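You operate a simulated robot arm through the tools that you are given. There is no shell and no other tool. Be economical: measure what you need, move in short steps, check, and stop when the job is done.

Carry out the task below with a simulated two-armed robot. There is one attempt and no reset: what you move stays moved.

JOB
On the top of the folding mat, fold the red cloth in half.
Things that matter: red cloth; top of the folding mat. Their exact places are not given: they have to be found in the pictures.

The check looks at the end state, three seconds after you hand in, the way a careful person would. Anything else that was tipped, shoved, dropped, spilled or broken makes it a failure. Flat cloth is picked up by pressing the open fingertips on it (5 to 10 N) and closing them slowly along it; thin cloth reads only 2 to 8 mm in the jaws.

ROBOT AND FRAMES
Two 7-joint arms with two-finger parallel grippers on one trunk, on a base that drives. Base frame: it is fixed to the floor where the robot stands at the start and does not move with it; the origin is under the middle of the robot, x ahead of it, y to its left, z up. Units: m, degrees, N and s.
The left shoulder is at the start at [0.07, 0.163, 1.145], the right one opposite. Places, roughly: top of the folding mat [0.5, 0, 0.9]. Payload 3.43 kg a hand.
Tool frame (each hand has its own): the origin (TCP) lies between the finger pads and is the grasp point; the fingertips stand 0.034 m ahead of it; z points along the fingers, y is the line along which they close. The gripper opens to 0.128 m. The fingers are 0.024 m wide and 0.012 m thick; the gripper's body (0.048 by 0.13 m) begins 0.096 m behind the TCP.
Orientation is told as [roll, pitch, yaw] about the base's x, y, z axes, in that order, counted from this pose: with the fingers straight down and closing along the base's y, the tool's x points along the base's -x, its y along +y and its z along -z.

CONTROLS
- The arms move only by the tool step_arm. It takes "left_series", "right_series" or both (then of equal length, played together; a hand with none holds still); each is a list of rows, each a list of 3 entries, a list of its own where there are three numbers: the shift along the tool's x, y, z in m, then the turn, a rotation vector about the tool's x, y, z in degrees, then the closure, from 0 (fully open) to 1 (shut). In form: [[[dx, dy, dz], [rx, ry, rz], jaw], ...]. A call has 1 to 12 rows; each row is the pose to reach, as a shift and turn from the pose commanded when the call began, along the tool's axes at that moment. Each row takes 0.2 s and may step no farther than 0.05 m and 8.6 degrees from the row before; otherwise, or with a gripper value out of range, the whole call is refused. A pose out of reach is approached as far as the arm can. The call stops where the force on the tool passes 40 N (or 10 N more than at its start, if that is more) or the arm is blocked; 0.2 s more then pass. The fingers move at their own pace (about 0.153 m/s each) and stop on an object; they squeeze with about 38 N. The grip force told is the motor's: it shows also when the fingers shut on nothing. Time passes only in rows, and 0.2 s behind the last, so rows that repeat a pose let the fingers close. The reply holds the time, the measured pose of the TCP, the force on the tool along the base axes, the opening and the grip force, in the units named above and with some noise, and new pictures: "show" is both (left out), scene, wrist or none (wrist: the cameras of the hands that moved).
- Cameras (640 x 400 px; columns grow to the right, rows downward): "scene" is now at [0.1541, 0.0086, 1.3806]; the picture's right is [0.13, -0.99, -0.00], its down [-0.57, -0.08, -0.81] and it looks along [0.81, 0.11, -0.58] (base axes); focal length 262 px, centre (320, 200). "left" rides on the left gripper at [-0.036, 0, -0.098] in its tool frame; the picture's right is [0.00, -1.00, 0.00], its down [0.97, 0.00, -0.24] and it looks along [0.24, 0.00, 0.97] (tool axes); focal length 218 px, centre (320, 200). "right" rides on the right gripper at [-0.036, 0, -0.098] in its tool frame; the picture's right is [0.00, -1.00, 0.00], its down [0.97, 0.00, -0.24] and it looks along [0.24, 0.00, 0.97] (tool axes); focal length 218 px, centre (320, 200).
- move_column(by): slides the trunk up (or, below 0, down) by that many m; the arms and the scene camera ride with it, the base frame stays. It gives what a move gives, with no picture.
- steer(legs): drives the robot by 1 to 6 legs, each [ahead, left, turn to the left] in m, m and degrees, along the robot's own axes; the way and the turn of a leg run together, so that a leg with both is an arc; at most 1.5 m and 180 degrees a leg. The arms and the cameras ride along, it lands a little off, and it stops where it bumps. It gives what a move gives, and a new picture of the scene camera.
- head_to(pan, tilt): turns the head with the scene camera to pan (to the left, within 86 degrees either way) and tilt (down, from -29 to 69), counted from straight ahead of the robot. It gives what a move gives, and a new picture of the scene camera.
- point_at(camera, pixels): there is no depth. For up to 12 entries [column, row, z] of the newest picture of that camera ("zoom" is the newest enlarged one), the place [x, y] in the base frame at which the ray of that pixel passes the height z, good to about 0.002 m, but the place of the scene camera against the robot may be out by one fixed shift of up to 0.025 m in any direction. No time passes.
- zoom(camera, box): a new picture of the part [left, top, right, bottom] of that camera's present view, enlarged. No time passes.
- job_done(): hands the job in; it is judged then, once.

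Keep the steps short. Do not move on a guess: measure, check each grasp and each placing, and mend mistakes. In all there are 80 turns and 150 pictures (those below and enlarged ones count). Leave the grippers open and the arms clear of the work at the hand-in unless told otherwise, and finish with a single line.

The tools are called as name(argument=value, ...) on one line, values as JSON. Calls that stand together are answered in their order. step_arm: Moves the arms, as the interface text tells. Its arguments: {"type":"object","properties":{"left_series":{"type":"array","items":{"type":"array"}},"right_series":{"type":"array","items":{"type":"array"}},"show":{"type":"string","enum":["both","scene","wrist","none"]}},"required":[]} The other tools are called the same way: move_column (by) slides the trunk up or down; steer (legs) drives the base; head_to (pan, tilt) turns the head that bears the scene camera; point_at (camera, pixels) gives the place at which the rays of pixels pass given heights; zoom (camera, box) takes an enlarged picture of a part of a camera's view; job_done () hands the job in.

At the start:

```text
time: 0.0
left_tool_pos: [0.6844, 0.2274, 1.1023]
left_tool_rot: [0.0, -0.1, 0.2]
left_wrist_force: [-0.3, -0.2, -0.1]
left_opening: 0.1278
left_gripper_force: 0.1
right_tool_pos: [0.6259, -0.2492, 1.1035]
right_tool_rot: [0.0, 0.0, -0.1]
right_wrist_force: [0.9, -0.2, -0.5]
right_opening: 0.1279
right_gripper_force: 0.0
trunk travel left (down, up): [-0.625, 0.315]
robot x, y, heading: [0.0004, 0.0032, 0.1]
head pan, tilt: [7.7, 35.4]
```

scene: 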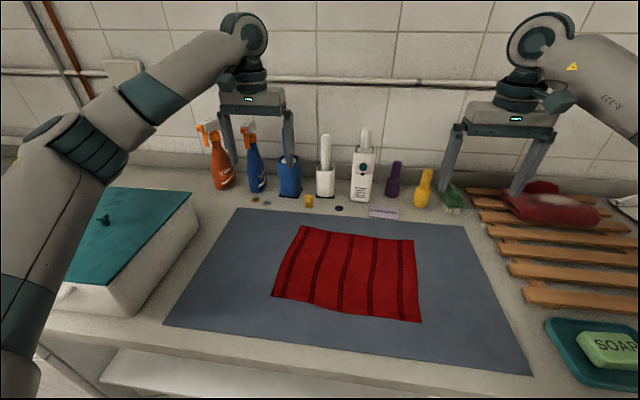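
right: 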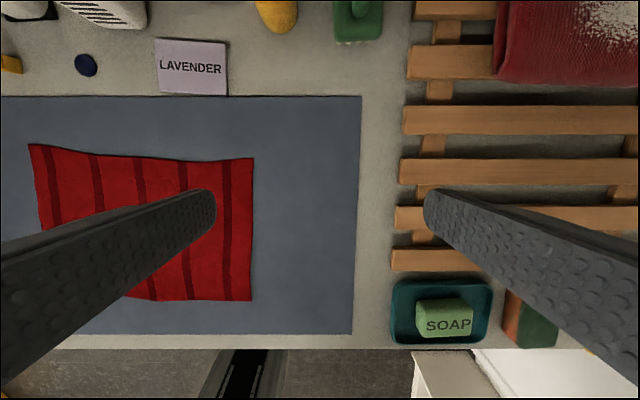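
left: 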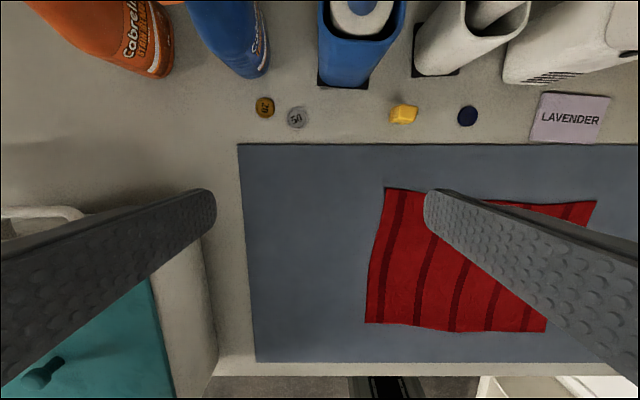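

I see the striped red cloth lying flat on the grey mat. I'll measure its corners in all three views.

point_at(camera="scene", pixels=[[301, 226, 0.857], [413, 240, 0.857], [421, 322, 0.857], [272, 296, 0.857], [238, 208, 0.857], [474, 226, 0.857], [532, 375, 0.857], [165, 324, 0.857]])

point_at(camera="right", pixels=[[30, 145, 0.857], [253, 158, 0.857], [251, 300, 0.857], [360, 97, 0.857], [352, 334, 0.857]])

point_at(camera="left", pixels=[[386, 188, 0.857], [596, 201, 0.857], [545, 332, 0.857], [365, 322, 0.857], [238, 144, 0.857], [255, 362, 0.857]])

zoom(camera="scene", box=[240, 200, 450, 331])

```text
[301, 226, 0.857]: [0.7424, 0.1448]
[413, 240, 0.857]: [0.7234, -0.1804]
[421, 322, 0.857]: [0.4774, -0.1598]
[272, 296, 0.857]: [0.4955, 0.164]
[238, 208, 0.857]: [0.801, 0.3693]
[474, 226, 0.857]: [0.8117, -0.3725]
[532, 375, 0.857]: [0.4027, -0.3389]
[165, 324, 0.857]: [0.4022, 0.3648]
```

```text
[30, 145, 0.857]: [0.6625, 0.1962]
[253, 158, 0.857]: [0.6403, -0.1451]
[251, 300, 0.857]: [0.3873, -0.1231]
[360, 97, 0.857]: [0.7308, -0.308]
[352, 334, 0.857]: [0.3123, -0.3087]
```

```text
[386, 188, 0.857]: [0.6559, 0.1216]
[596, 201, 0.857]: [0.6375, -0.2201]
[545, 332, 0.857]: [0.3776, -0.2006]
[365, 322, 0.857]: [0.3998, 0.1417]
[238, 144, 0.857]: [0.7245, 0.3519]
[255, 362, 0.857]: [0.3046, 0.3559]
```

```text
3.05 times, centred on (345, 266) of scene
```

zoom: 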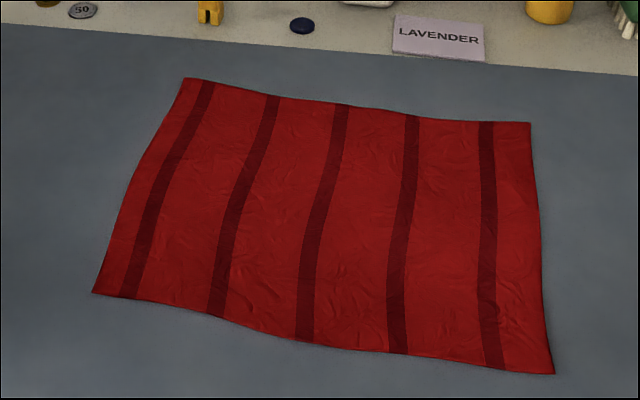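

The views disagree at z=0.857; triangulating them puts the cloth at about z≈0.90. Re-measuring with that height.

point_at(camera="scene", pixels=[[301, 226, 0.903], [413, 240, 0.903], [421, 322, 0.903], [272, 296, 0.903], [238, 208, 0.903], [474, 226, 0.903], [532, 375, 0.903], [165, 324, 0.903]])

point_at(camera="right", pixels=[[30, 145, 0.903], [253, 158, 0.903], [251, 300, 0.903], [360, 97, 0.903], [352, 334, 0.903]])

point_at(camera="left", pixels=[[386, 188, 0.903], [596, 201, 0.903], [545, 332, 0.903], [365, 322, 0.903], [238, 144, 0.903], [255, 362, 0.903]])

```text
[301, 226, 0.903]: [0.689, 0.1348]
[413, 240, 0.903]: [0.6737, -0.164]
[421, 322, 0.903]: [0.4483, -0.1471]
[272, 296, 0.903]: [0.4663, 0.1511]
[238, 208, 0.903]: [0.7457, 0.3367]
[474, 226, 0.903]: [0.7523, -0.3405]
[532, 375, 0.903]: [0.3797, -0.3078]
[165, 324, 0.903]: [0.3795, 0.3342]
```

```text
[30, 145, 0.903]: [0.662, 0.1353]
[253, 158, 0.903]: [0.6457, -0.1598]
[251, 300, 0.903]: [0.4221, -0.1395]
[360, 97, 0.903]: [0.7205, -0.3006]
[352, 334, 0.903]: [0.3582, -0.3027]
```

```text
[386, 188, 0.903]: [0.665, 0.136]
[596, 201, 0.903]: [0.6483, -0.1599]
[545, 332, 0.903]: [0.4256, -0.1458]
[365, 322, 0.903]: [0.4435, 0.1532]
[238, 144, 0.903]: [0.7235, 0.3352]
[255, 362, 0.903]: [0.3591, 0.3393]
```

Both wrist views now agree: the mat top is at z≈0.903 and the scene camera reads about 0.025 m too far in x. The cloth corners are about NL(0.443,0.153), NR(0.424,-0.142), FL(0.664,0.136), FR(0.647,-0.160). I'll fold the near edge onto the far edge with both hands. First I'll back the base up a little for comfortable reach.

steer(legs=[[-0.1, 0, 0]])

```text
time: 1.1
left_tool_pos: [0.585, 0.2274, 1.1025]
left_tool_rot: [0.0, 0.0, 0.1]
left_wrist_force: [0.0, -0.3, 0.5]
left_opening: 0.1283
left_gripper_force: 0.1
right_tool_pos: [0.526, -0.2498, 1.1019]
right_tool_rot: [0.0, 0.0, -0.1]
right_wrist_force: [0.4, -0.1, 0.2]
right_opening: 0.128
right_gripper_force: 0.2
trunk travel left (down, up): [-0.625, 0.315]
robot x, y, heading: [-0.0985, -0.0017, -0.0]
head pan, tilt: [7.7, 35.4]
```

scene: 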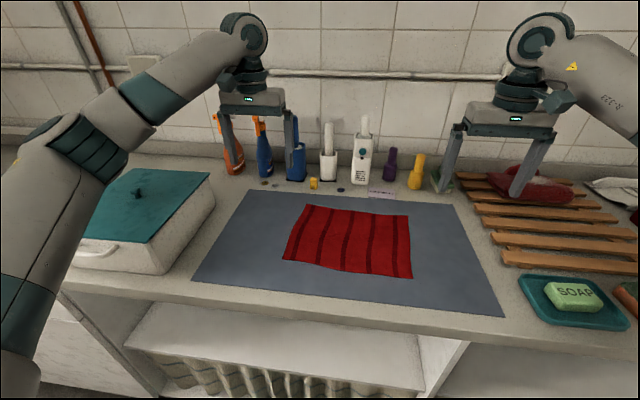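

Base is back. I'll bring both hands to hover above the near corners with the fingers tilted 30° forward and the jaws part-closed to about 45 mm.

step_arm(left_series=[[[0.0245, -0.0173, 0.0196], [0, -5, 0], 0.65], [[0.049, -0.0347, 0.039], [0, -10, 0], 0.65], [[0.0735, -0.052, 0.0587], [0, -15, 0], 0.65], [[0.098, -0.0693, 0.0783], [0, -20, 0], 0.65], [[0.1225, -0.0867, 0.098], [0, -25, 0], 0.65], [[0.147, -0.104, 0.1175], [0, -30, 0], 0.65], [[0.147, -0.104, 0.1175], [0, -30, 0], 0.65]], right_series=[[[0.0175, 0.023, 0.0195], [0, -5, 0], 0.65], [[0.035, 0.046, 0.039], [0, -10, 0], 0.65], [[0.0525, 0.069, 0.0585], [0, -15, 0], 0.65], [[0.07, 0.092, 0.078], [0, -20, 0], 0.65], [[0.0875, 0.115, 0.0975], [0, -25, 0], 0.65], [[0.105, 0.138, 0.117], [0, -30, 0], 0.65], [[0.105, 0.138, 0.117], [0, -30, 0], 0.65]])

```text
time: 2.8
left_tool_pos: [0.4385, 0.1218, 0.9832]
left_tool_rot: [0.0, -30.0, 0.0]
left_wrist_force: [0.3, -0.8, -0.6]
left_opening: 0.0447
left_gripper_force: 0.0
right_tool_pos: [0.4219, -0.1138, 0.9871]
right_tool_rot: [0.0, -30.0, -0.2]
right_wrist_force: [0.0, 0.6, 0.7]
right_opening: 0.0449
right_gripper_force: 0.0
trunk travel left (down, up): [-0.625, 0.315]
robot x, y, heading: [-0.1037, 0.0021, 0.2]
head pan, tilt: [7.7, 35.4]
```

scene: 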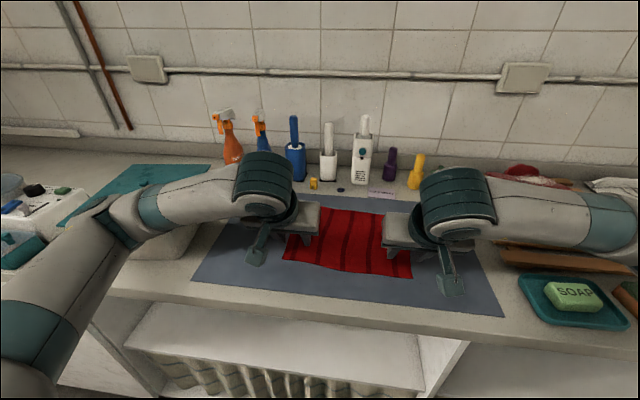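
right: 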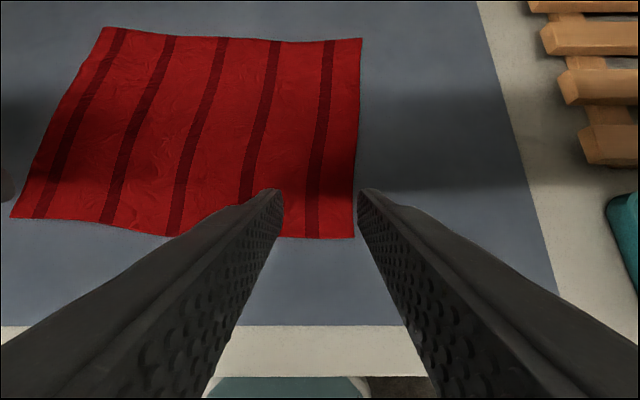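
left: 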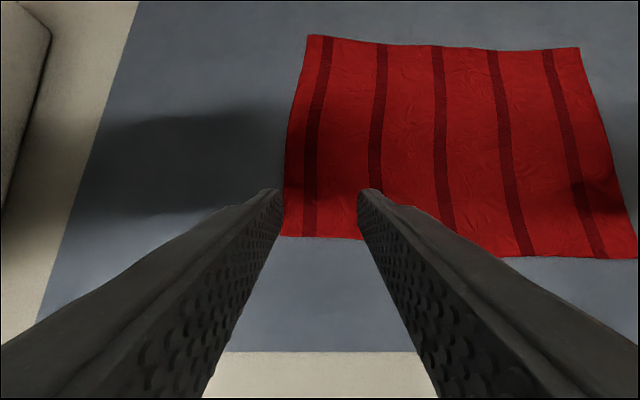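

Hovering. I'll measure the near corners again from the closer wrist views.

point_at(camera="right", pixels=[[354, 238, 0.903], [290, 237, 0.903], [361, 38, 0.903], [10, 217, 0.903], [104, 27, 0.903]])

point_at(camera="left", pixels=[[282, 237, 0.903], [350, 239, 0.903], [309, 35, 0.903], [579, 47, 0.903], [638, 260, 0.903]])

```text
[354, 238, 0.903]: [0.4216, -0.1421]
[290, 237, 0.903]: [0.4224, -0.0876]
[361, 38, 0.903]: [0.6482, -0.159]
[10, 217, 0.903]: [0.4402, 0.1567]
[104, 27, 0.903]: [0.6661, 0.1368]
```

```text
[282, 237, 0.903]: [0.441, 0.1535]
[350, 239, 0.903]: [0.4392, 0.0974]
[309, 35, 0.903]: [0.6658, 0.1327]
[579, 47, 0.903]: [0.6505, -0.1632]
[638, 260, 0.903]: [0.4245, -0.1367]
```

Corners confirmed. I'll descend to about 8 mm above contact, shifting 8 mm inward.

step_arm(left_series=[[[0.0058, 0, 0.018], [0, 0, 0], 0.65], [[0.0116, 0, 0.036], [0, 0, 0], 0.65], [[0.0116, 0, 0.036], [0, 0, 0], 0.65]], right_series=[[[0.0068, 0, 0.02], [0, 0, 0], 0.65], [[0.0136, 0, 0.0395], [0, 0, 0], 0.65], [[0.0136, 0, 0.0395], [0, 0, 0], 0.65]], show="wrist")

```text
time: 3.5
left_tool_pos: [0.4461, 0.1229, 0.9481]
left_tool_rot: [0.1, -30.0, 0.0]
left_wrist_force: [0.5, 0.2, 0.3]
left_opening: 0.0445
left_gripper_force: 0.0
right_tool_pos: [0.4304, -0.1117, 0.945]
right_tool_rot: [0.0, -29.9, -0.1]
right_wrist_force: [0.6, -0.5, -0.1]
right_opening: 0.0451
right_gripper_force: 0.2
trunk travel left (down, up): [-0.625, 0.315]
robot x, y, heading: [-0.1, 0.0004, 0.1]
head pan, tilt: [7.7, 35.4]
```

right: 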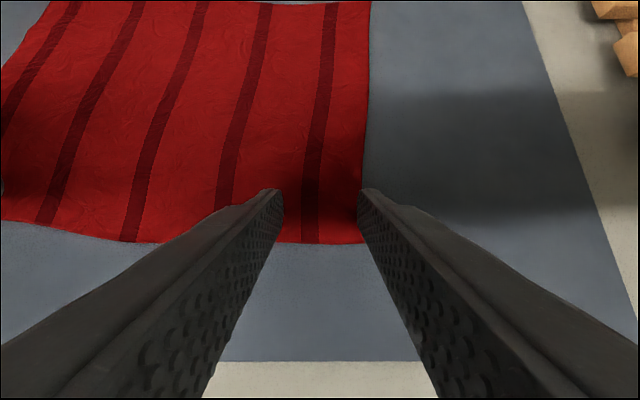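
left: 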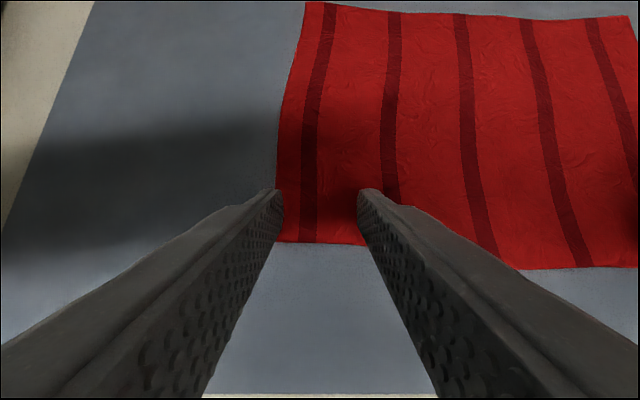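

Outer fingers sit right at the cloth's side edges, so I'll shift 8 mm inward while lowering 8 mm, watching the force.

step_arm(left_series=[[[0, -0.008, 0], [0, 0, 0], 0.65], [[0.0015, -0.008, 0.0026], [0, 0, 0], 0.65], [[0.003, -0.008, 0.0052], [0, 0, 0], 0.65], [[0.004, -0.008, 0.0069], [0, 0, 0], 0.65]], right_series=[[[0, 0.008, 0], [0, 0, 0], 0.65], [[0.0015, 0.008, 0.0026], [0, 0, 0], 0.65], [[0.003, 0.008, 0.0052], [0, 0, 0], 0.65], [[0.004, 0.008, 0.0069], [0, 0, 0], 0.65]], show="none")

```text
time: 4.5
left_tool_pos: [0.4446, 0.1144, 0.9402]
left_tool_rot: [0.0, -29.9, -0.1]
left_wrist_force: [-0.6, -0.1, -0.3]
left_opening: 0.0446
left_gripper_force: 0.1
right_tool_pos: [0.4295, -0.1041, 0.94]
right_tool_rot: [0.1, -30.3, -0.2]
right_wrist_force: [2.8, -2.1, 18.1]
right_opening: 0.0448
right_gripper_force: 0.0
trunk travel left (down, up): [-0.625, 0.315]
robot x, y, heading: [-0.1026, 0.0003, 0.1]
head pan, tilt: [7.7, 35.4]
```

Right is in contact at 18 N (too much); left isn't touching yet. I'll ease right up 1 mm and lower left 1.5 mm.

step_arm(left_series=[[[0.0004, 0, 0.0007], [0, 0, 0], 0.65], [[0.00075, 0, 0.0013], [0, 0, 0], 0.65]], right_series=[[[-0.0005, 0, -0.00087], [0, 0, 0], 0.65], [[-0.0005, 0, -0.00087], [0, 0, 0], 0.65]], show="none")

```text
time: 5.2
left_tool_pos: [0.4454, 0.1141, 0.9408]
left_tool_rot: [0.0, -30.0, 0.0]
left_wrist_force: [-1.9, 1.9, 8.6]
left_opening: 0.0449
left_gripper_force: 0.0
right_tool_pos: [0.4298, -0.1053, 0.9392]
right_tool_rot: [0.0, -30.1, -0.2]
right_wrist_force: [9.8, -1.4, 17.4]
right_opening: 0.0449
right_gripper_force: 0.2
trunk travel left (down, up): [-0.625, 0.315]
robot x, y, heading: [-0.0994, 0.0003, -0.1]
head pan, tilt: [7.7, 35.4]
```

Left presses with 8.6 N (good). Right is still at 17 N, so I'll ease it up another 1 mm.

step_arm(right_series=[[[-0.0005, 0, -0.00087], [0, 0, 0], 0.65], [[-0.0005, 0, -0.00087], [0, 0, 0], 0.65]], show="none")

```text
time: 5.8
left_tool_pos: [0.4453, 0.114, 0.939]
left_tool_rot: [0.1, -30.1, 0.0]
left_wrist_force: [-1.1, 2.3, 13.1]
left_opening: 0.0449
left_gripper_force: 0.1
right_tool_pos: [0.4278, -0.1046, 0.9382]
right_tool_rot: [-0.1, -30.0, -0.1]
right_wrist_force: [7.5, -1.3, 11.9]
right_opening: 0.0449
right_gripper_force: 0.1
trunk travel left (down, up): [-0.625, 0.315]
robot x, y, heading: [-0.0997, 0.0021, -0.2]
head pan, tilt: [7.7, 35.4]
```

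Both press at about 12 N. I'll ease up 0.4 mm and close slowly.

step_arm(left_series=[[[-0.0002, 0, -0.00035], [0, 0, 0], 0.65], [[-0.0002, 0, -0.00035], [0, 0, 0], 0.69], [[-0.0002, 0, -0.00035], [0, 0, 0], 0.73], [[-0.0002, 0, -0.00035], [0, 0, 0], 0.77], [[-0.0002, 0, -0.00035], [0, 0, 0], 0.81], [[-0.0002, 0, -0.00035], [0, 0, 0], 0.85], [[-0.0002, 0, -0.00035], [0, 0, 0], 0.89], [[-0.0002, 0, -0.00035], [0, 0, 0], 0.93], [[-0.0002, 0, -0.00035], [0, 0, 0], 0.97], [[-0.0002, 0, -0.00035], [0, 0, 0], 1], [[-0.0002, 0, -0.00035], [0, 0, 0], 1]], right_series=[[[-0.0002, 0, -0.00035], [0, 0, 0], 0.65], [[-0.0002, 0, -0.00035], [0, 0, 0], 0.69], [[-0.0002, 0, -0.00035], [0, 0, 0], 0.73], [[-0.0002, 0, -0.00035], [0, 0, 0], 0.77], [[-0.0002, 0, -0.00035], [0, 0, 0], 0.81], [[-0.0002, 0, -0.00035], [0, 0, 0], 0.85], [[-0.0002, 0, -0.00035], [0, 0, 0], 0.89], [[-0.0002, 0, -0.00035], [0, 0, 0], 0.93], [[-0.0002, 0, -0.00035], [0, 0, 0], 0.97], [[-0.0002, 0, -0.00035], [0, 0, 0], 1], [[-0.0002, 0, -0.00035], [0, 0, 0], 1]], show="wrist")

```text
time: 8.2
left_tool_pos: [0.4454, 0.1141, 0.9392]
left_tool_rot: [0.0, -30.0, -0.1]
left_wrist_force: [-2.0, -3.1, 12.2]
left_opening: 0.0025
left_gripper_force: 37.4
right_tool_pos: [0.4278, -0.1037, 0.9411]
right_tool_rot: [0.0, -30.0, 0.0]
right_wrist_force: [-0.7, -0.4, 0.7]
right_opening: 0.0
right_gripper_force: 33.0
trunk travel left (down, up): [-0.625, 0.315]
robot x, y, heading: [-0.1011, 0.0017, -0.0]
head pan, tilt: [7.7, 35.4]
```

right: 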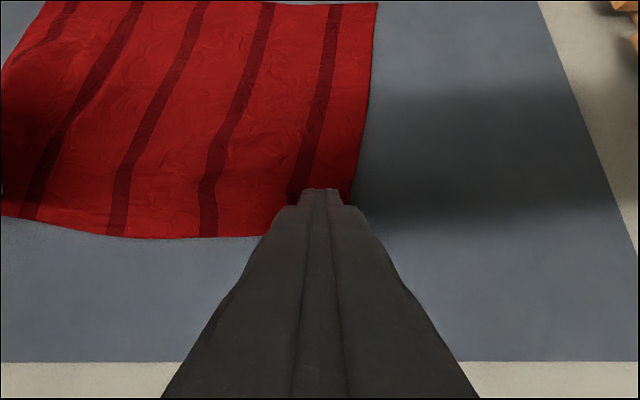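
left: 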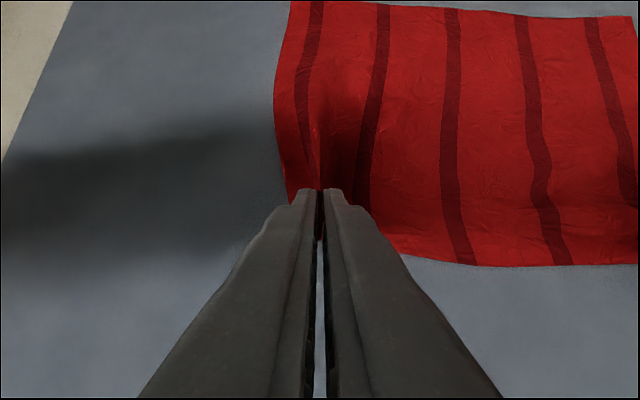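

Left holds 2.5 mm of cloth. Right closed on nothing after losing pressure. I'll raise right a bit, reopen it and look.

step_arm(right_series=[[[-0.005, 0, -0.0087], [0, 0, 0], 1], [[-0.005, 0, -0.0087], [0, 0, 0], 0.65], [[-0.005, 0, -0.0087], [0, 0, 0], 0.65]], show="wrist")

```text
time: 8.9
left_tool_pos: [0.4451, 0.1135, 0.9386]
left_tool_rot: [-0.1, -30.1, -0.1]
left_wrist_force: [-2.7, -3.5, 12.4]
left_opening: 0.0024
left_gripper_force: 37.0
right_tool_pos: [0.4281, -0.1035, 0.95]
right_tool_rot: [0.0, -30.1, 0.0]
right_wrist_force: [-1.1, 0.3, 0.0]
right_opening: 0.0446
right_gripper_force: 0.1
trunk travel left (down, up): [-0.625, 0.315]
robot x, y, heading: [-0.1023, 0.0008, 0.1]
head pan, tilt: [7.7, 35.4]
```

right: 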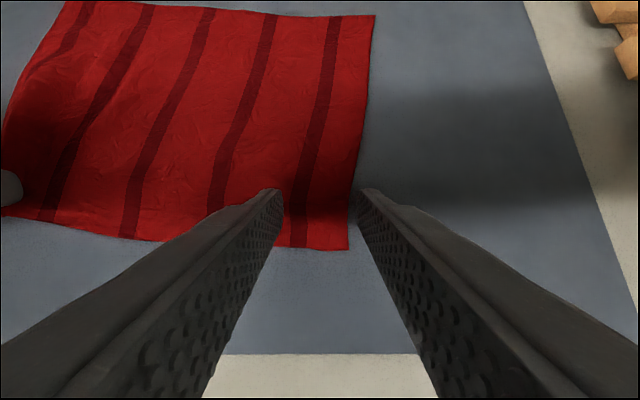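

The right outer finger is now past the cloth's side, so I'll shift 14 mm inward and lower 10 mm.

step_arm(right_series=[[[0, 0.014, 0], [0, 0, 0], 0.65], [[0.0025, 0.014, 0.0043], [0, 0, 0], 0.65], [[0.004, 0.014, 0.0069], [0, 0, 0], 0.65], [[0.005, 0.014, 0.0087], [0, 0, 0], 0.65], [[0.005, 0.014, 0.0087], [0, 0, 0], 0.65]], show="wrist")

```text
time: 10.2
left_tool_pos: [0.445, 0.1137, 0.9384]
left_tool_rot: [0.1, -29.9, -0.1]
left_wrist_force: [-2.2, -2.9, 12.4]
left_opening: 0.0021
left_gripper_force: 37.1
right_tool_pos: [0.4277, -0.0897, 0.9404]
right_tool_rot: [0.0, -30.0, -0.1]
right_wrist_force: [0.5, 0.5, 1.2]
right_opening: 0.0446
right_gripper_force: 0.2
trunk travel left (down, up): [-0.625, 0.315]
robot x, y, heading: [-0.1033, 0.0026, -0.1]
head pan, tilt: [7.7, 35.4]
```

right: 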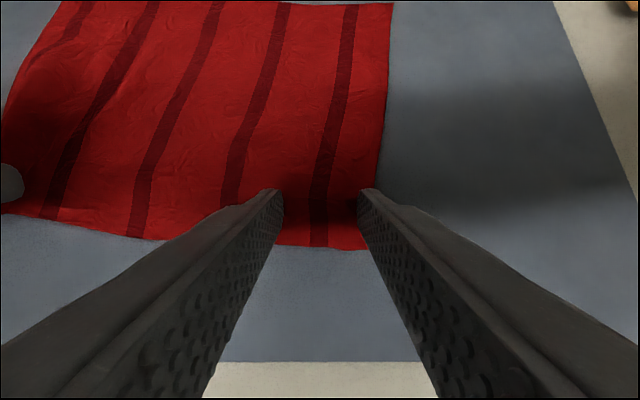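

Both right fingers are over cloth now. I'll lower another 1.2 mm to build about 8 N.

step_arm(right_series=[[[0.0003, 0, 0.0005], [0, 0, 0], 0.65], [[0.0006, 0, 0.00104], [0, 0, 0], 0.65], [[0.0006, 0, 0.00104], [0, 0, 0], 0.65]], show="none")

```text
time: 10.9
left_tool_pos: [0.4449, 0.1144, 0.9402]
left_tool_rot: [0.0, -30.1, 0.0]
left_wrist_force: [2.2, -3.9, 8.2]
left_opening: 0.0023
left_gripper_force: 36.7
right_tool_pos: [0.4286, -0.0905, 0.9393]
right_tool_rot: [0.0, -30.1, 0.0]
right_wrist_force: [-3.3, -0.1, 10.7]
right_opening: 0.0449
right_gripper_force: 0.0
trunk travel left (down, up): [-0.625, 0.315]
robot x, y, heading: [-0.0988, 0.0016, 0.0]
head pan, tilt: [7.7, 35.4]
```

Right presses at 10.7 N; I'll close slowly without easing.

step_arm(right_series=[[[0, 0, 0], [0, 0, 0], 0.69], [[0, 0, 0], [0, 0, 0], 0.73], [[0, 0, 0], [0, 0, 0], 0.77], [[0, 0, 0], [0, 0, 0], 0.81], [[0, 0, 0], [0, 0, 0], 0.85], [[0, 0, 0], [0, 0, 0], 0.89], [[0, 0, 0], [0, 0, 0], 0.93], [[0, 0, 0], [0, 0, 0], 0.97], [[0, 0, 0], [0, 0, 0], 1], [[0, 0, 0], [0, 0, 0], 1]], show="wrist")

```text
time: 13.2
left_tool_pos: [0.446, 0.1143, 0.9394]
left_tool_rot: [0.0, -30.0, -0.1]
left_wrist_force: [1.5, -4.2, 5.7]
left_opening: 0.0022
left_gripper_force: 36.8
right_tool_pos: [0.4289, -0.0903, 0.9397]
right_tool_rot: [0.0, -30.0, 0.0]
right_wrist_force: [1.7, -0.2, 19.7]
right_opening: 0.0016
right_gripper_force: 36.3
trunk travel left (down, up): [-0.625, 0.315]
robot x, y, heading: [-0.0997, 0.0029, -0.2]
head pan, tilt: [7.7, 35.4]
```

right: 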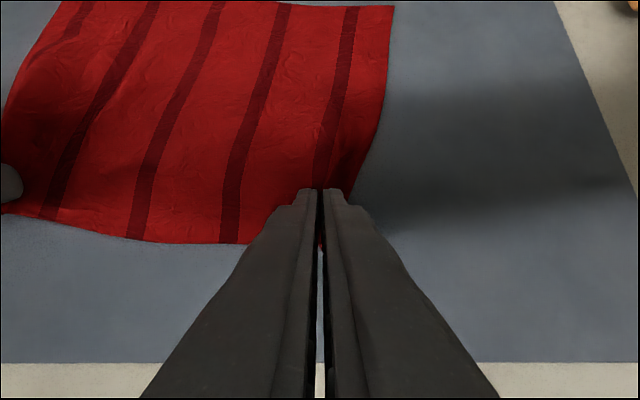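

Both jaws read cloth (2.2 and 1.6 mm). I'll lift both 4 cm straight up to check.

step_arm(left_series=[[[-0.005, 0, -0.0087], [0, 0, 0], 1], [[-0.01, 0, -0.0173], [0, 0, 0], 1], [[-0.015, 0, -0.026], [0, 0, 0], 1], [[-0.02, 0, -0.0346], [0, 0, 0], 1]], right_series=[[[-0.005, 0, -0.0087], [0, 0, 0], 1], [[-0.01, 0, -0.0173], [0, 0, 0], 1], [[-0.015, 0, -0.026], [0, 0, 0], 1], [[-0.02, 0, -0.0346], [0, 0, 0], 1]])

```text
time: 14.2
left_tool_pos: [0.4468, 0.1149, 0.9785]
left_tool_rot: [0.1, -29.9, 0.0]
left_wrist_force: [0.2, -2.6, 0.1]
left_opening: 0.0025
left_gripper_force: 37.4
right_tool_pos: [0.4283, -0.0898, 0.9783]
right_tool_rot: [-0.1, -30.1, -0.1]
right_wrist_force: [0.9, 1.6, 0.3]
right_opening: 0.0017
right_gripper_force: 37.0
trunk travel left (down, up): [-0.625, 0.315]
robot x, y, heading: [-0.0979, 0.0005, -0.1]
head pan, tilt: [7.7, 35.4]
```

scene: 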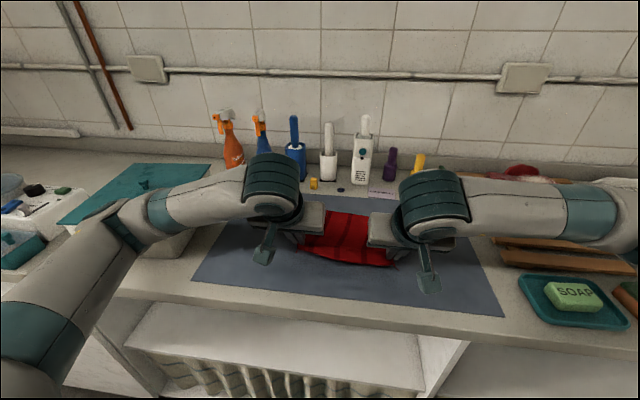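
right: 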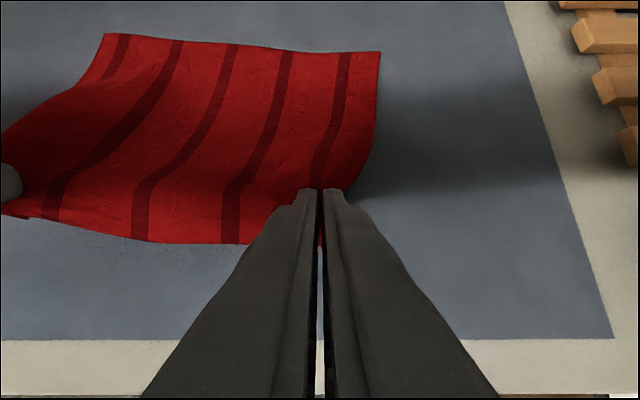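
left: 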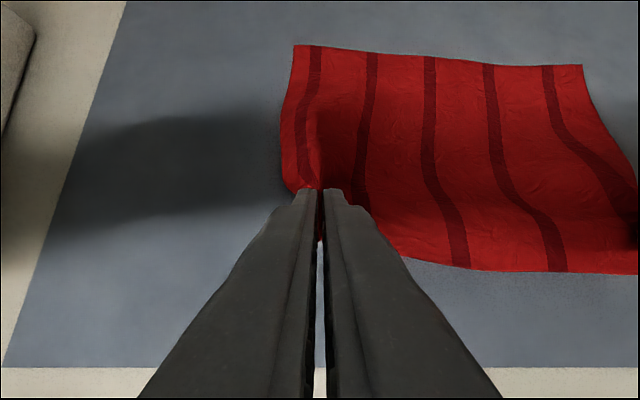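

The cloth lifts along its whole near edge with both hands. Next is the first part of a low arc toward the far edge, while turning the tools back through vertical.

step_arm(left_series=[[[-0.0131, -0.001, -0.0028], [0, 0, 0], 1], [[-0.0263, -0.002, -0.0056], [0, 0, 0], 1], [[-0.0429, -0.003, -0.0065], [0, 2.5, 0], 1], [[-0.0594, -0.004, -0.0067], [0, 5, 0], 1], [[-0.0742, -0.005, -0.0045], [0, 7.5, 0], 1], [[-0.0889, -0.006, -0.0014], [0, 10, 0], 1], [[-0.102, -0.007, 0.004], [0, 12.5, 0], 1], [[-0.1147, -0.008, 0.0102], [0, 15, 0], 1], [[-0.1265, -0.009, 0.018], [0, 17.5, 0], 1], [[-0.1373, -0.0105, 0.0271], [0, 20, 0], 1], [[-0.147, -0.0115, 0.039], [0, 22.5, 0], 1], [[-0.1558, -0.0125, 0.0513], [0, 25, 0], 1]], right_series=[[[-0.0131, -0.001, -0.0028], [0, 0, 0], 1], [[-0.0263, -0.002, -0.0056], [0, 0, 0], 1], [[-0.0429, -0.003, -0.0065], [0, 2.5, 0], 1], [[-0.0594, -0.004, -0.0067], [0, 5, 0], 1], [[-0.0742, -0.005, -0.0045], [0, 7.5, 0], 1], [[-0.0889, -0.006, -0.0014], [0, 10, 0], 1], [[-0.102, -0.007, 0.004], [0, 12.5, 0], 1], [[-0.1147, -0.008, 0.0102], [0, 15, 0], 1], [[-0.1265, -0.009, 0.018], [0, 17.5, 0], 1], [[-0.1373, -0.0105, 0.0271], [0, 20, 0], 1], [[-0.147, -0.0115, 0.039], [0, 22.5, 0], 1], [[-0.1558, -0.0125, 0.0513], [0, 25, 0], 1]])

```text
time: 16.8
left_tool_pos: [0.608, 0.1029, 1.0114]
left_tool_rot: [0.0, -4.9, 0.0]
left_wrist_force: [-0.2, -2.2, 1.3]
left_opening: 0.0021
left_gripper_force: 36.9
right_tool_pos: [0.5903, -0.1032, 1.0112]
right_tool_rot: [0.0, -4.8, -0.1]
right_wrist_force: [-0.3, 2.7, 0.0]
right_opening: 0.0017
right_gripper_force: 36.1
trunk travel left (down, up): [-0.625, 0.315]
robot x, y, heading: [-0.0991, -0.0031, -0.0]
head pan, tilt: [7.7, 35.4]
```

scene: 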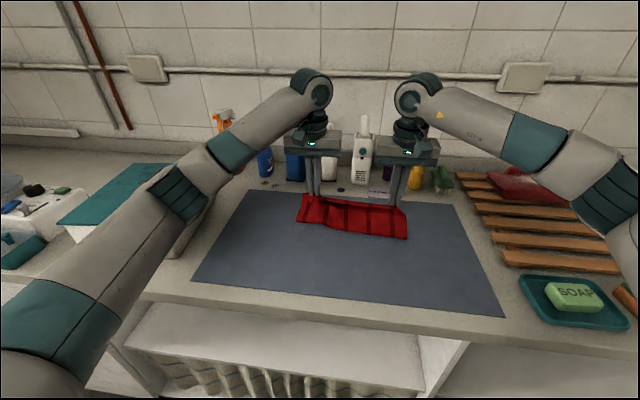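
right: 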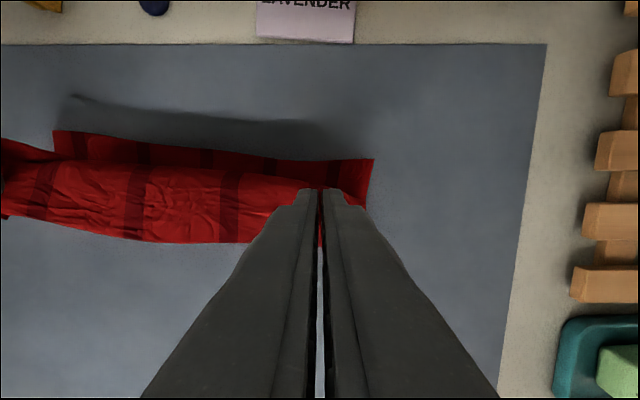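
left: 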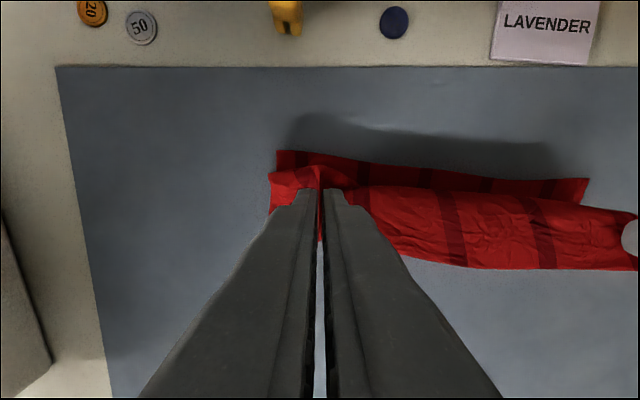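

The fold is forming well. I'll check where the far corners lie now.

point_at(camera="right", pixels=[[374, 159, 0.903], [54, 131, 0.903], [200, 241, 0.92]])

point_at(camera="left", pixels=[[277, 151, 0.903], [588, 179, 0.903], [440, 262, 0.92]])

```text
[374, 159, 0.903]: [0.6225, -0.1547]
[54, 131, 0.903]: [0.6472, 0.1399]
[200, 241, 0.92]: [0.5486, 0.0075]
```

```text
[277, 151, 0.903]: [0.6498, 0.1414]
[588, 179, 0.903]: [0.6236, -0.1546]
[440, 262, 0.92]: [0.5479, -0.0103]
```

The far edge slid about 2 cm toward me while the cloth flexed: it now runs from (0.648,0.140) to (0.623,-0.155). I adjusted the targets to that edge and am setting the near edge down there.

step_arm(left_series=[[[-0.006, 0, 0.0068], [0, 2.5, 0], 1], [[-0.0119, 0, 0.0135], [0, 5, 0], 1], [[-0.0172, 0, 0.0215], [0, 7.5, 0], 1], [[-0.0225, 0, 0.0296], [0, 10, 0], 1], [[-0.0267, 0, 0.0377], [0, 12.5, 0], 1], [[-0.0308, 0, 0.0458], [0, 15, 0], 1], [[-0.034, 0, 0.053], [0, 17.5, 0], 1], [[-0.0373, 0, 0.0602], [0, 20, 0], 1], [[-0.0391, 0, 0.0653], [0, 22.5, 0], 1], [[-0.0409, 0, 0.0704], [0, 25, 0], 1], [[-0.0409, 0, 0.0704], [0, 25, 0], 1]], right_series=[[[-0.006, 0, 0.0068], [0, 2.5, 0], 1], [[-0.0119, 0, 0.0135], [0, 5, 0], 1], [[-0.0172, 0, 0.0215], [0, 7.5, 0], 1], [[-0.0225, 0, 0.0296], [0, 10, 0], 1], [[-0.0267, 0, 0.0377], [0, 12.5, 0], 1], [[-0.0308, 0, 0.0458], [0, 15, 0], 1], [[-0.034, 0, 0.053], [0, 17.5, 0], 1], [[-0.0373, 0, 0.0602], [0, 20, 0], 1], [[-0.0391, 0, 0.0653], [0, 22.5, 0], 1], [[-0.0409, 0, 0.0704], [0, 25, 0], 1], [[-0.0409, 0, 0.0704], [0, 25, 0], 1]])

```text
time: 19.1
left_tool_pos: [0.6462, 0.1021, 0.9488]
left_tool_rot: [0.1, 20.0, -0.1]
left_wrist_force: [0.1, -4.3, -0.5]
left_opening: 0.0022
left_gripper_force: 37.3
left hand out of reach, approached as far as the arm can: row 10, 11
right_tool_pos: [0.6357, -0.1046, 0.9452]
right_tool_rot: [0.2, 20.0, -0.1]
right_wrist_force: [0.2, 4.3, 0.3]
right_opening: 0.0019
right_gripper_force: 36.3
trunk travel left (down, up): [-0.625, 0.315]
robot x, y, heading: [-0.1012, -0.0005, -0.2]
head pan, tilt: [7.7, 35.4]
```

scene: 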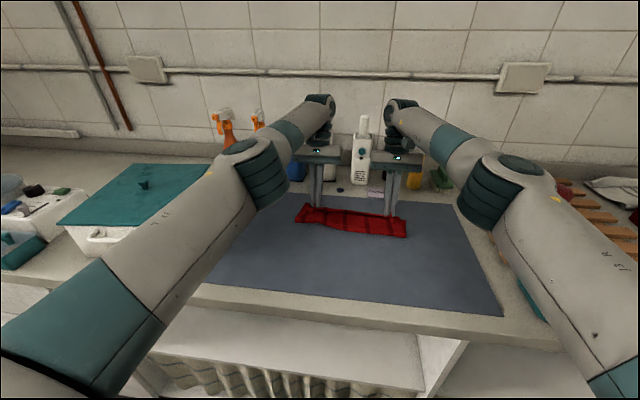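
right: 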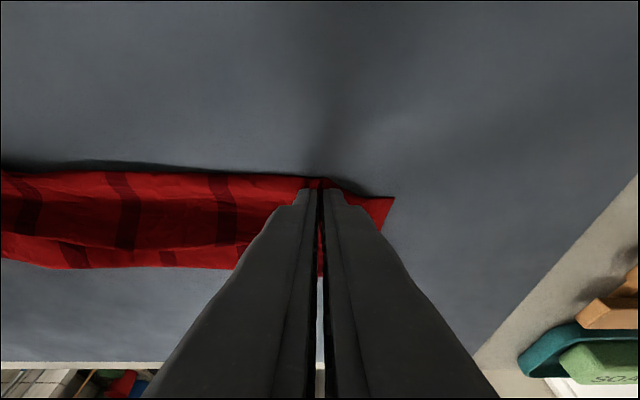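
left: 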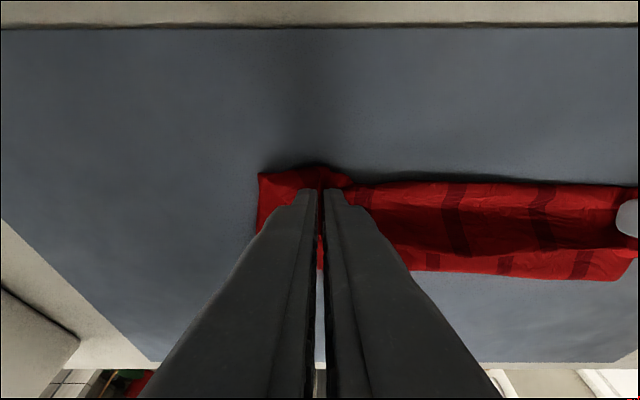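

Left stopped about 9 mm short at its reach limit. I'll look closer before releasing.

zoom(camera="scene", box=[270, 180, 430, 280])

point_at(camera="left", pixels=[[259, 174, 0.903], [400, 182, 0.91], [639, 187, 0.903], [560, 280, 0.905], [420, 270, 0.905]])

point_at(camera="right", pixels=[[394, 198, 0.903], [200, 174, 0.91], [60, 268, 0.905], [220, 268, 0.905]])

```text
4.00 times, centred on (350, 230) of scene
```

zoom: 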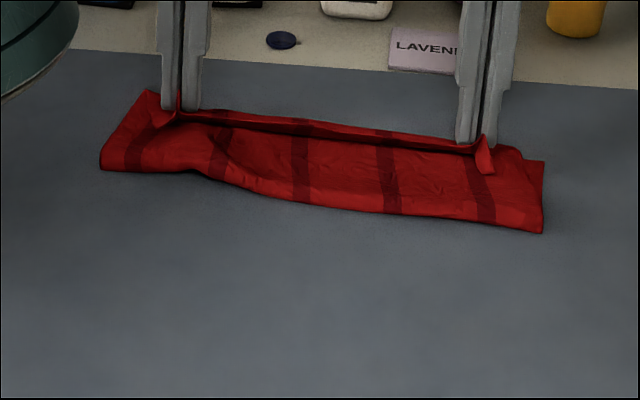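

```text
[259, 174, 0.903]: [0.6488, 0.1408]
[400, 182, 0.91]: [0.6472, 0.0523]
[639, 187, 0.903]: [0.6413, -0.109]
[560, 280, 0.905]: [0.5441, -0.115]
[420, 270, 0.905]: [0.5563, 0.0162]
```

```text
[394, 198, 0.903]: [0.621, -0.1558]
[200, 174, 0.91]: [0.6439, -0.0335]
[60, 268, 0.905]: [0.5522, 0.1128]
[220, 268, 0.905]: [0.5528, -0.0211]
```

The fold is right, but the pinched lips stand up at the corners. I'll straighten the left tool a bit to gain reach, lower both a few mm, and open slowly so the pinch spreads back out.

step_arm(left_series=[[[0.0009, 0, 0.0019], [0, -6, 0], 1], [[0.0018, 0, 0.0038], [0, -12, 0], 1], [[0.0018, 0, 0.0038], [0, -12, 0], 1], [[0.0018, 0, 0.0038], [0, -12, 0], 0.95], [[0.0018, 0, 0.0038], [0, -12, 0], 0.9], [[0.0018, 0, 0.0038], [0, -12, 0], 0.85], [[0.0018, 0, 0.0038], [0, -12, 0], 0.8], [[0.0018, 0, 0.0038], [0, -12, 0], 0.75], [[0.0018, 0, 0.0038], [0, -12, 0], 0.7]], right_series=[[[-0.0005, 0, 0.0014], [0, 0, 0], 1], [[-0.001, 0, 0.0028], [0, 0, 0], 1], [[-0.001, 0, 0.0028], [0, 0, 0], 1], [[-0.001, 0, 0.0028], [0, 0, 0], 0.95], [[-0.001, 0, 0.0028], [0, 0, 0], 0.9], [[-0.001, 0, 0.0028], [0, 0, 0], 0.85], [[-0.001, 0, 0.0028], [0, 0, 0], 0.8], [[-0.001, 0, 0.0028], [0, 0, 0], 0.75], [[-0.001, 0, 0.0028], [0, 0, 0], 0.7]])

zoom(camera="scene", box=[270, 180, 430, 280])

```text
time: 21.1
left_tool_pos: [0.6425, 0.1059, 0.9447]
left_tool_rot: [0.1, 8.1, 0.0]
left_wrist_force: [-0.6, 0.5, -0.3]
left_opening: 0.0383
left_gripper_force: 0.2
right_tool_pos: [0.6363, -0.1036, 0.942]
right_tool_rot: [0.0, 20.0, 0.0]
right_wrist_force: [0.0, 1.0, 0.4]
right_opening: 0.0381
right_gripper_force: 0.0
trunk travel left (down, up): [-0.625, 0.315]
robot x, y, heading: [-0.1025, 0.0023, -0.1]
head pan, tilt: [7.7, 35.4]
```

scene: 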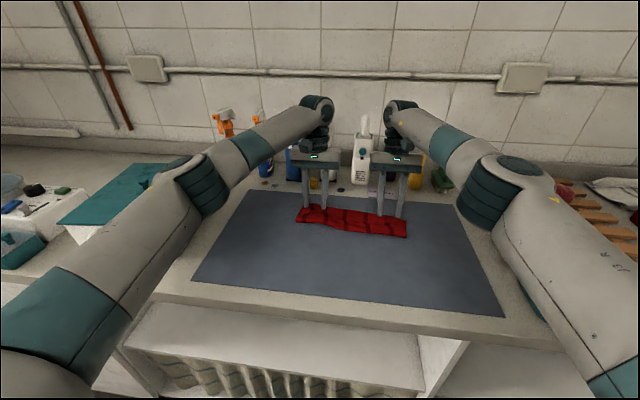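
right: 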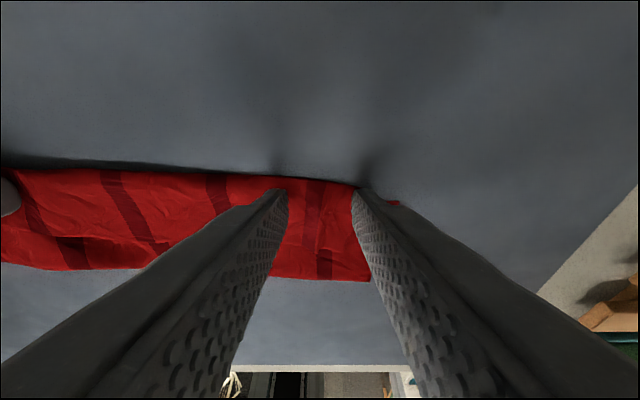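
left: 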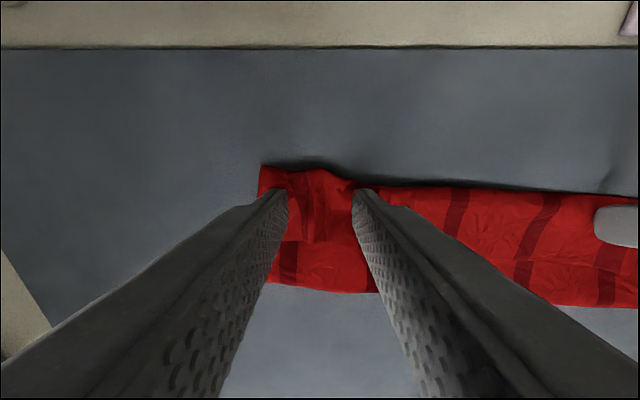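

```text
4.00 times, centred on (350, 230) of scene
```

zoom: 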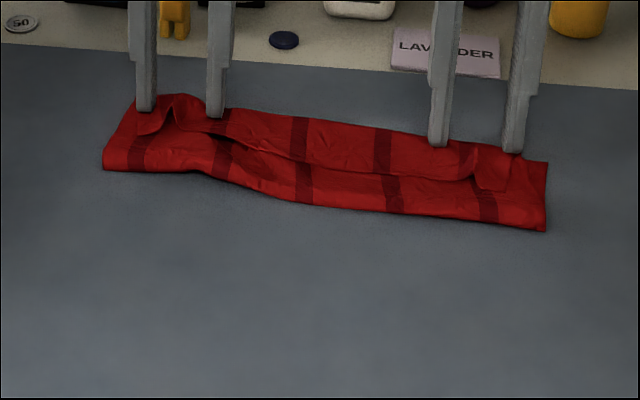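

Released. The near-edge lip has folded back toward me along its length and needs flattening. I'll raise both hands clear and look.

step_arm(left_series=[[[0, 0, -0.03], [0, 0, 0], 0.7], [[0, 0, -0.06], [0, -4, 0], 0.7], [[0.02, 0.02, -0.1], [0, -8, 0], 0.7], [[0.05, 0.04, -0.13], [0, -8, 0], 0.7], [[0.08, 0.06, -0.15], [0, -8, 0], 0.7]], right_series=[[[0.011, 0, -0.03], [0, -4, 0], 0.7], [[0.022, 0, -0.06], [0, -8, 0], 0.7], [[0.05, -0.02, -0.09], [0, -12, 0], 0.7], [[0.08, -0.04, -0.11], [0, -16, 0], 0.7], [[0.11, -0.06, -0.13], [0, -20, 0], 0.7]])

zoom(camera="scene", box=[270, 180, 430, 280])

zoom(camera="left", box=[200, 60, 640, 335])

```text
time: 22.4
left_tool_pos: [0.5818, 0.1661, 1.1053]
left_tool_rot: [0.0, 0.0, -0.1]
left_wrist_force: [-0.3, -0.7, 0.5]
left_opening: 0.0385
left_gripper_force: 0.1
right_tool_pos: [0.5743, -0.1644, 1.1037]
right_tool_rot: [0.1, -0.2, -0.1]
right_wrist_force: [-0.1, 0.9, 0.3]
right_opening: 0.0385
right_gripper_force: 0.2
trunk travel left (down, up): [-0.625, 0.315]
robot x, y, heading: [-0.101, 0.0015, -0.1]
head pan, tilt: [7.7, 35.4]
```

scene: 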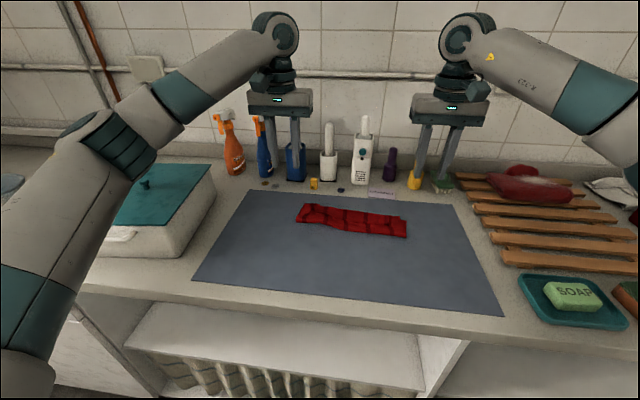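
right: 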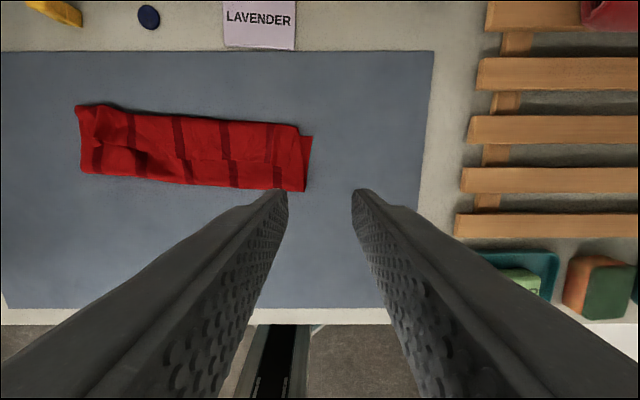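
left: 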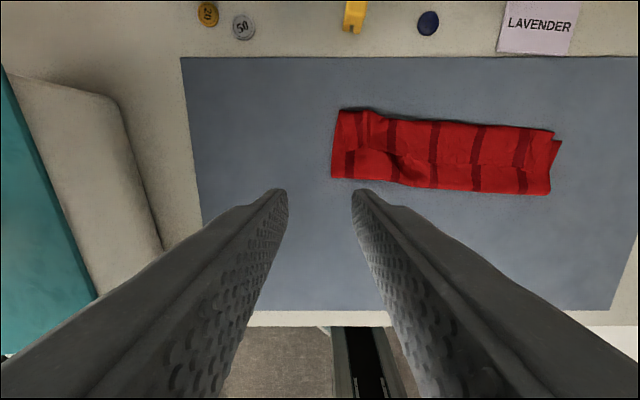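

```text
4.00 times, centred on (350, 230) of scene
```

zoom: 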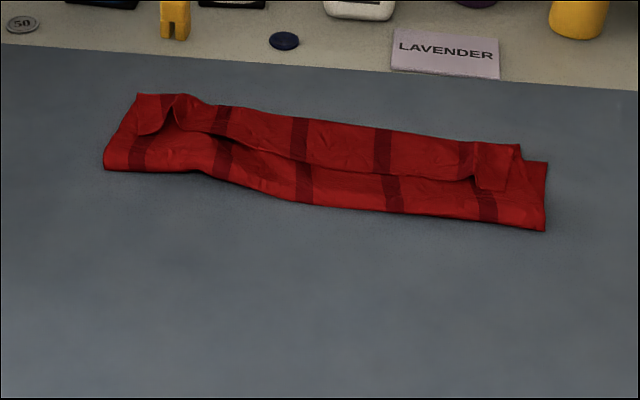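

```text
1.45 times, centred on (420, 198) of left
```

zoom: 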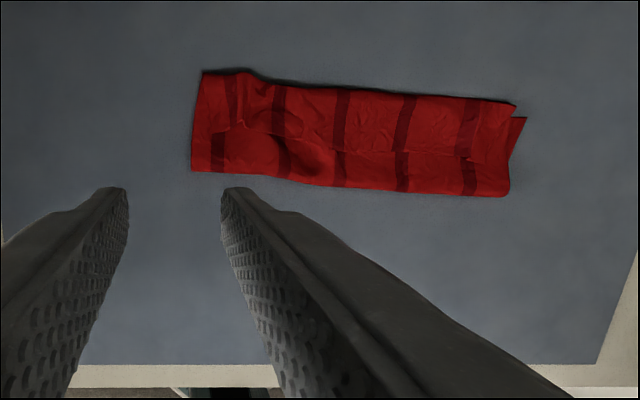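

The result so far is a good half fold, but a roughly 4 cm strip of the near edge is turned back on top. I'll unfold this lip by scooping under it with the open fingers and turning it over like a page. First I drive forward 6 cm for reach and measure the lip edge.

steer(legs=[[0.06, 0, 0]])

zoom(camera="left", box=[280, 120, 600, 320])

zoom(camera="scene", box=[270, 200, 430, 300])

```text
time: 23.3
left_tool_pos: [0.6413, 0.1652, 1.1031]
left_tool_rot: [0.0, 0.0, 0.0]
left_wrist_force: [-0.3, -1.2, -0.9]
left_opening: 0.0384
left_gripper_force: 0.0
right_tool_pos: [0.6363, -0.1631, 1.1032]
right_tool_rot: [0.0, 0.0, -0.1]
right_wrist_force: [-0.5, 0.5, -0.2]
right_opening: 0.0385
right_gripper_force: 0.1
trunk travel left (down, up): [-0.625, 0.315]
robot x, y, heading: [-0.0393, -0.001, 0.3]
head pan, tilt: [7.7, 35.4]
```

scene: 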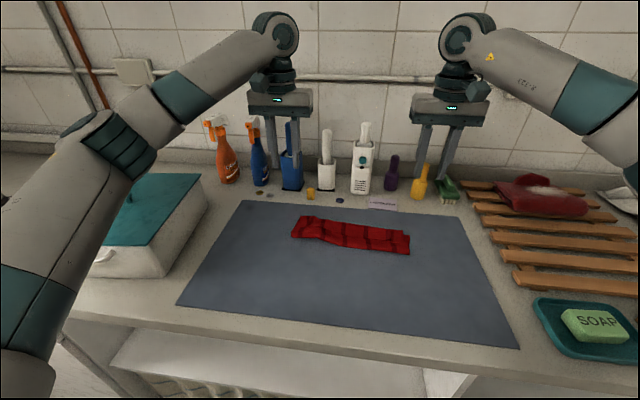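

```text
2.00 times, centred on (440, 220) of left
```

zoom: 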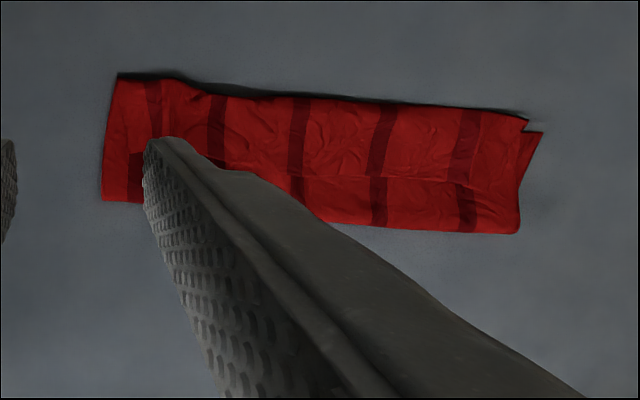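

```text
4.00 times, centred on (350, 250) of scene
```

zoom: 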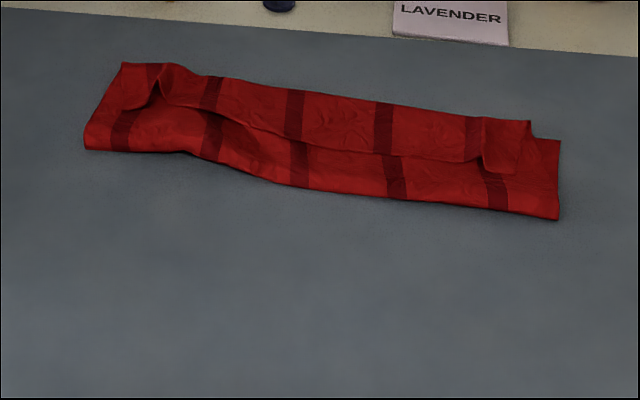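

point_at(camera="zoom", pixels=[[125, 108, 0.91], [165, 100, 0.91], [222, 118, 0.91], [290, 145, 0.91], [380, 157, 0.91], [470, 157, 0.91], [500, 173, 0.91], [122, 63, 0.91], [530, 122, 0.91], [560, 140, 0.905], [558, 220, 0.905], [85, 148, 0.905]])

point_at(camera="left", pixels=[[339, 157, 0.91], [331, 220, 0.905], [490, 208, 0.91], [540, 235, 0.905], [552, 186, 0.905], [543, 178, 0.91], [440, 172, 0.91]])

```text
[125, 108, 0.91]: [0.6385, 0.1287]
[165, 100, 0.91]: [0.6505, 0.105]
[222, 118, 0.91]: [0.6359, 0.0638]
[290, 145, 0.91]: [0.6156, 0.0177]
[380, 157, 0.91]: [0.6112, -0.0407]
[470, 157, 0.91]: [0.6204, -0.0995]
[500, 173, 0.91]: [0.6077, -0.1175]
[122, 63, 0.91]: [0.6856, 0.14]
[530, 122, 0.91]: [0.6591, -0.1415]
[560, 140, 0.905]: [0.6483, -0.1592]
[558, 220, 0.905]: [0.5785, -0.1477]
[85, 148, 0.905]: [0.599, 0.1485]
```

```text
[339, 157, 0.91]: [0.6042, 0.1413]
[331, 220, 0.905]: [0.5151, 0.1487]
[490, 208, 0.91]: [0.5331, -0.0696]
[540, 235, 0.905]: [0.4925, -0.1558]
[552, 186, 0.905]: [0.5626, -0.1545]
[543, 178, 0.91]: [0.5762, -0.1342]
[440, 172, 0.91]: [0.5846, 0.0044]
```

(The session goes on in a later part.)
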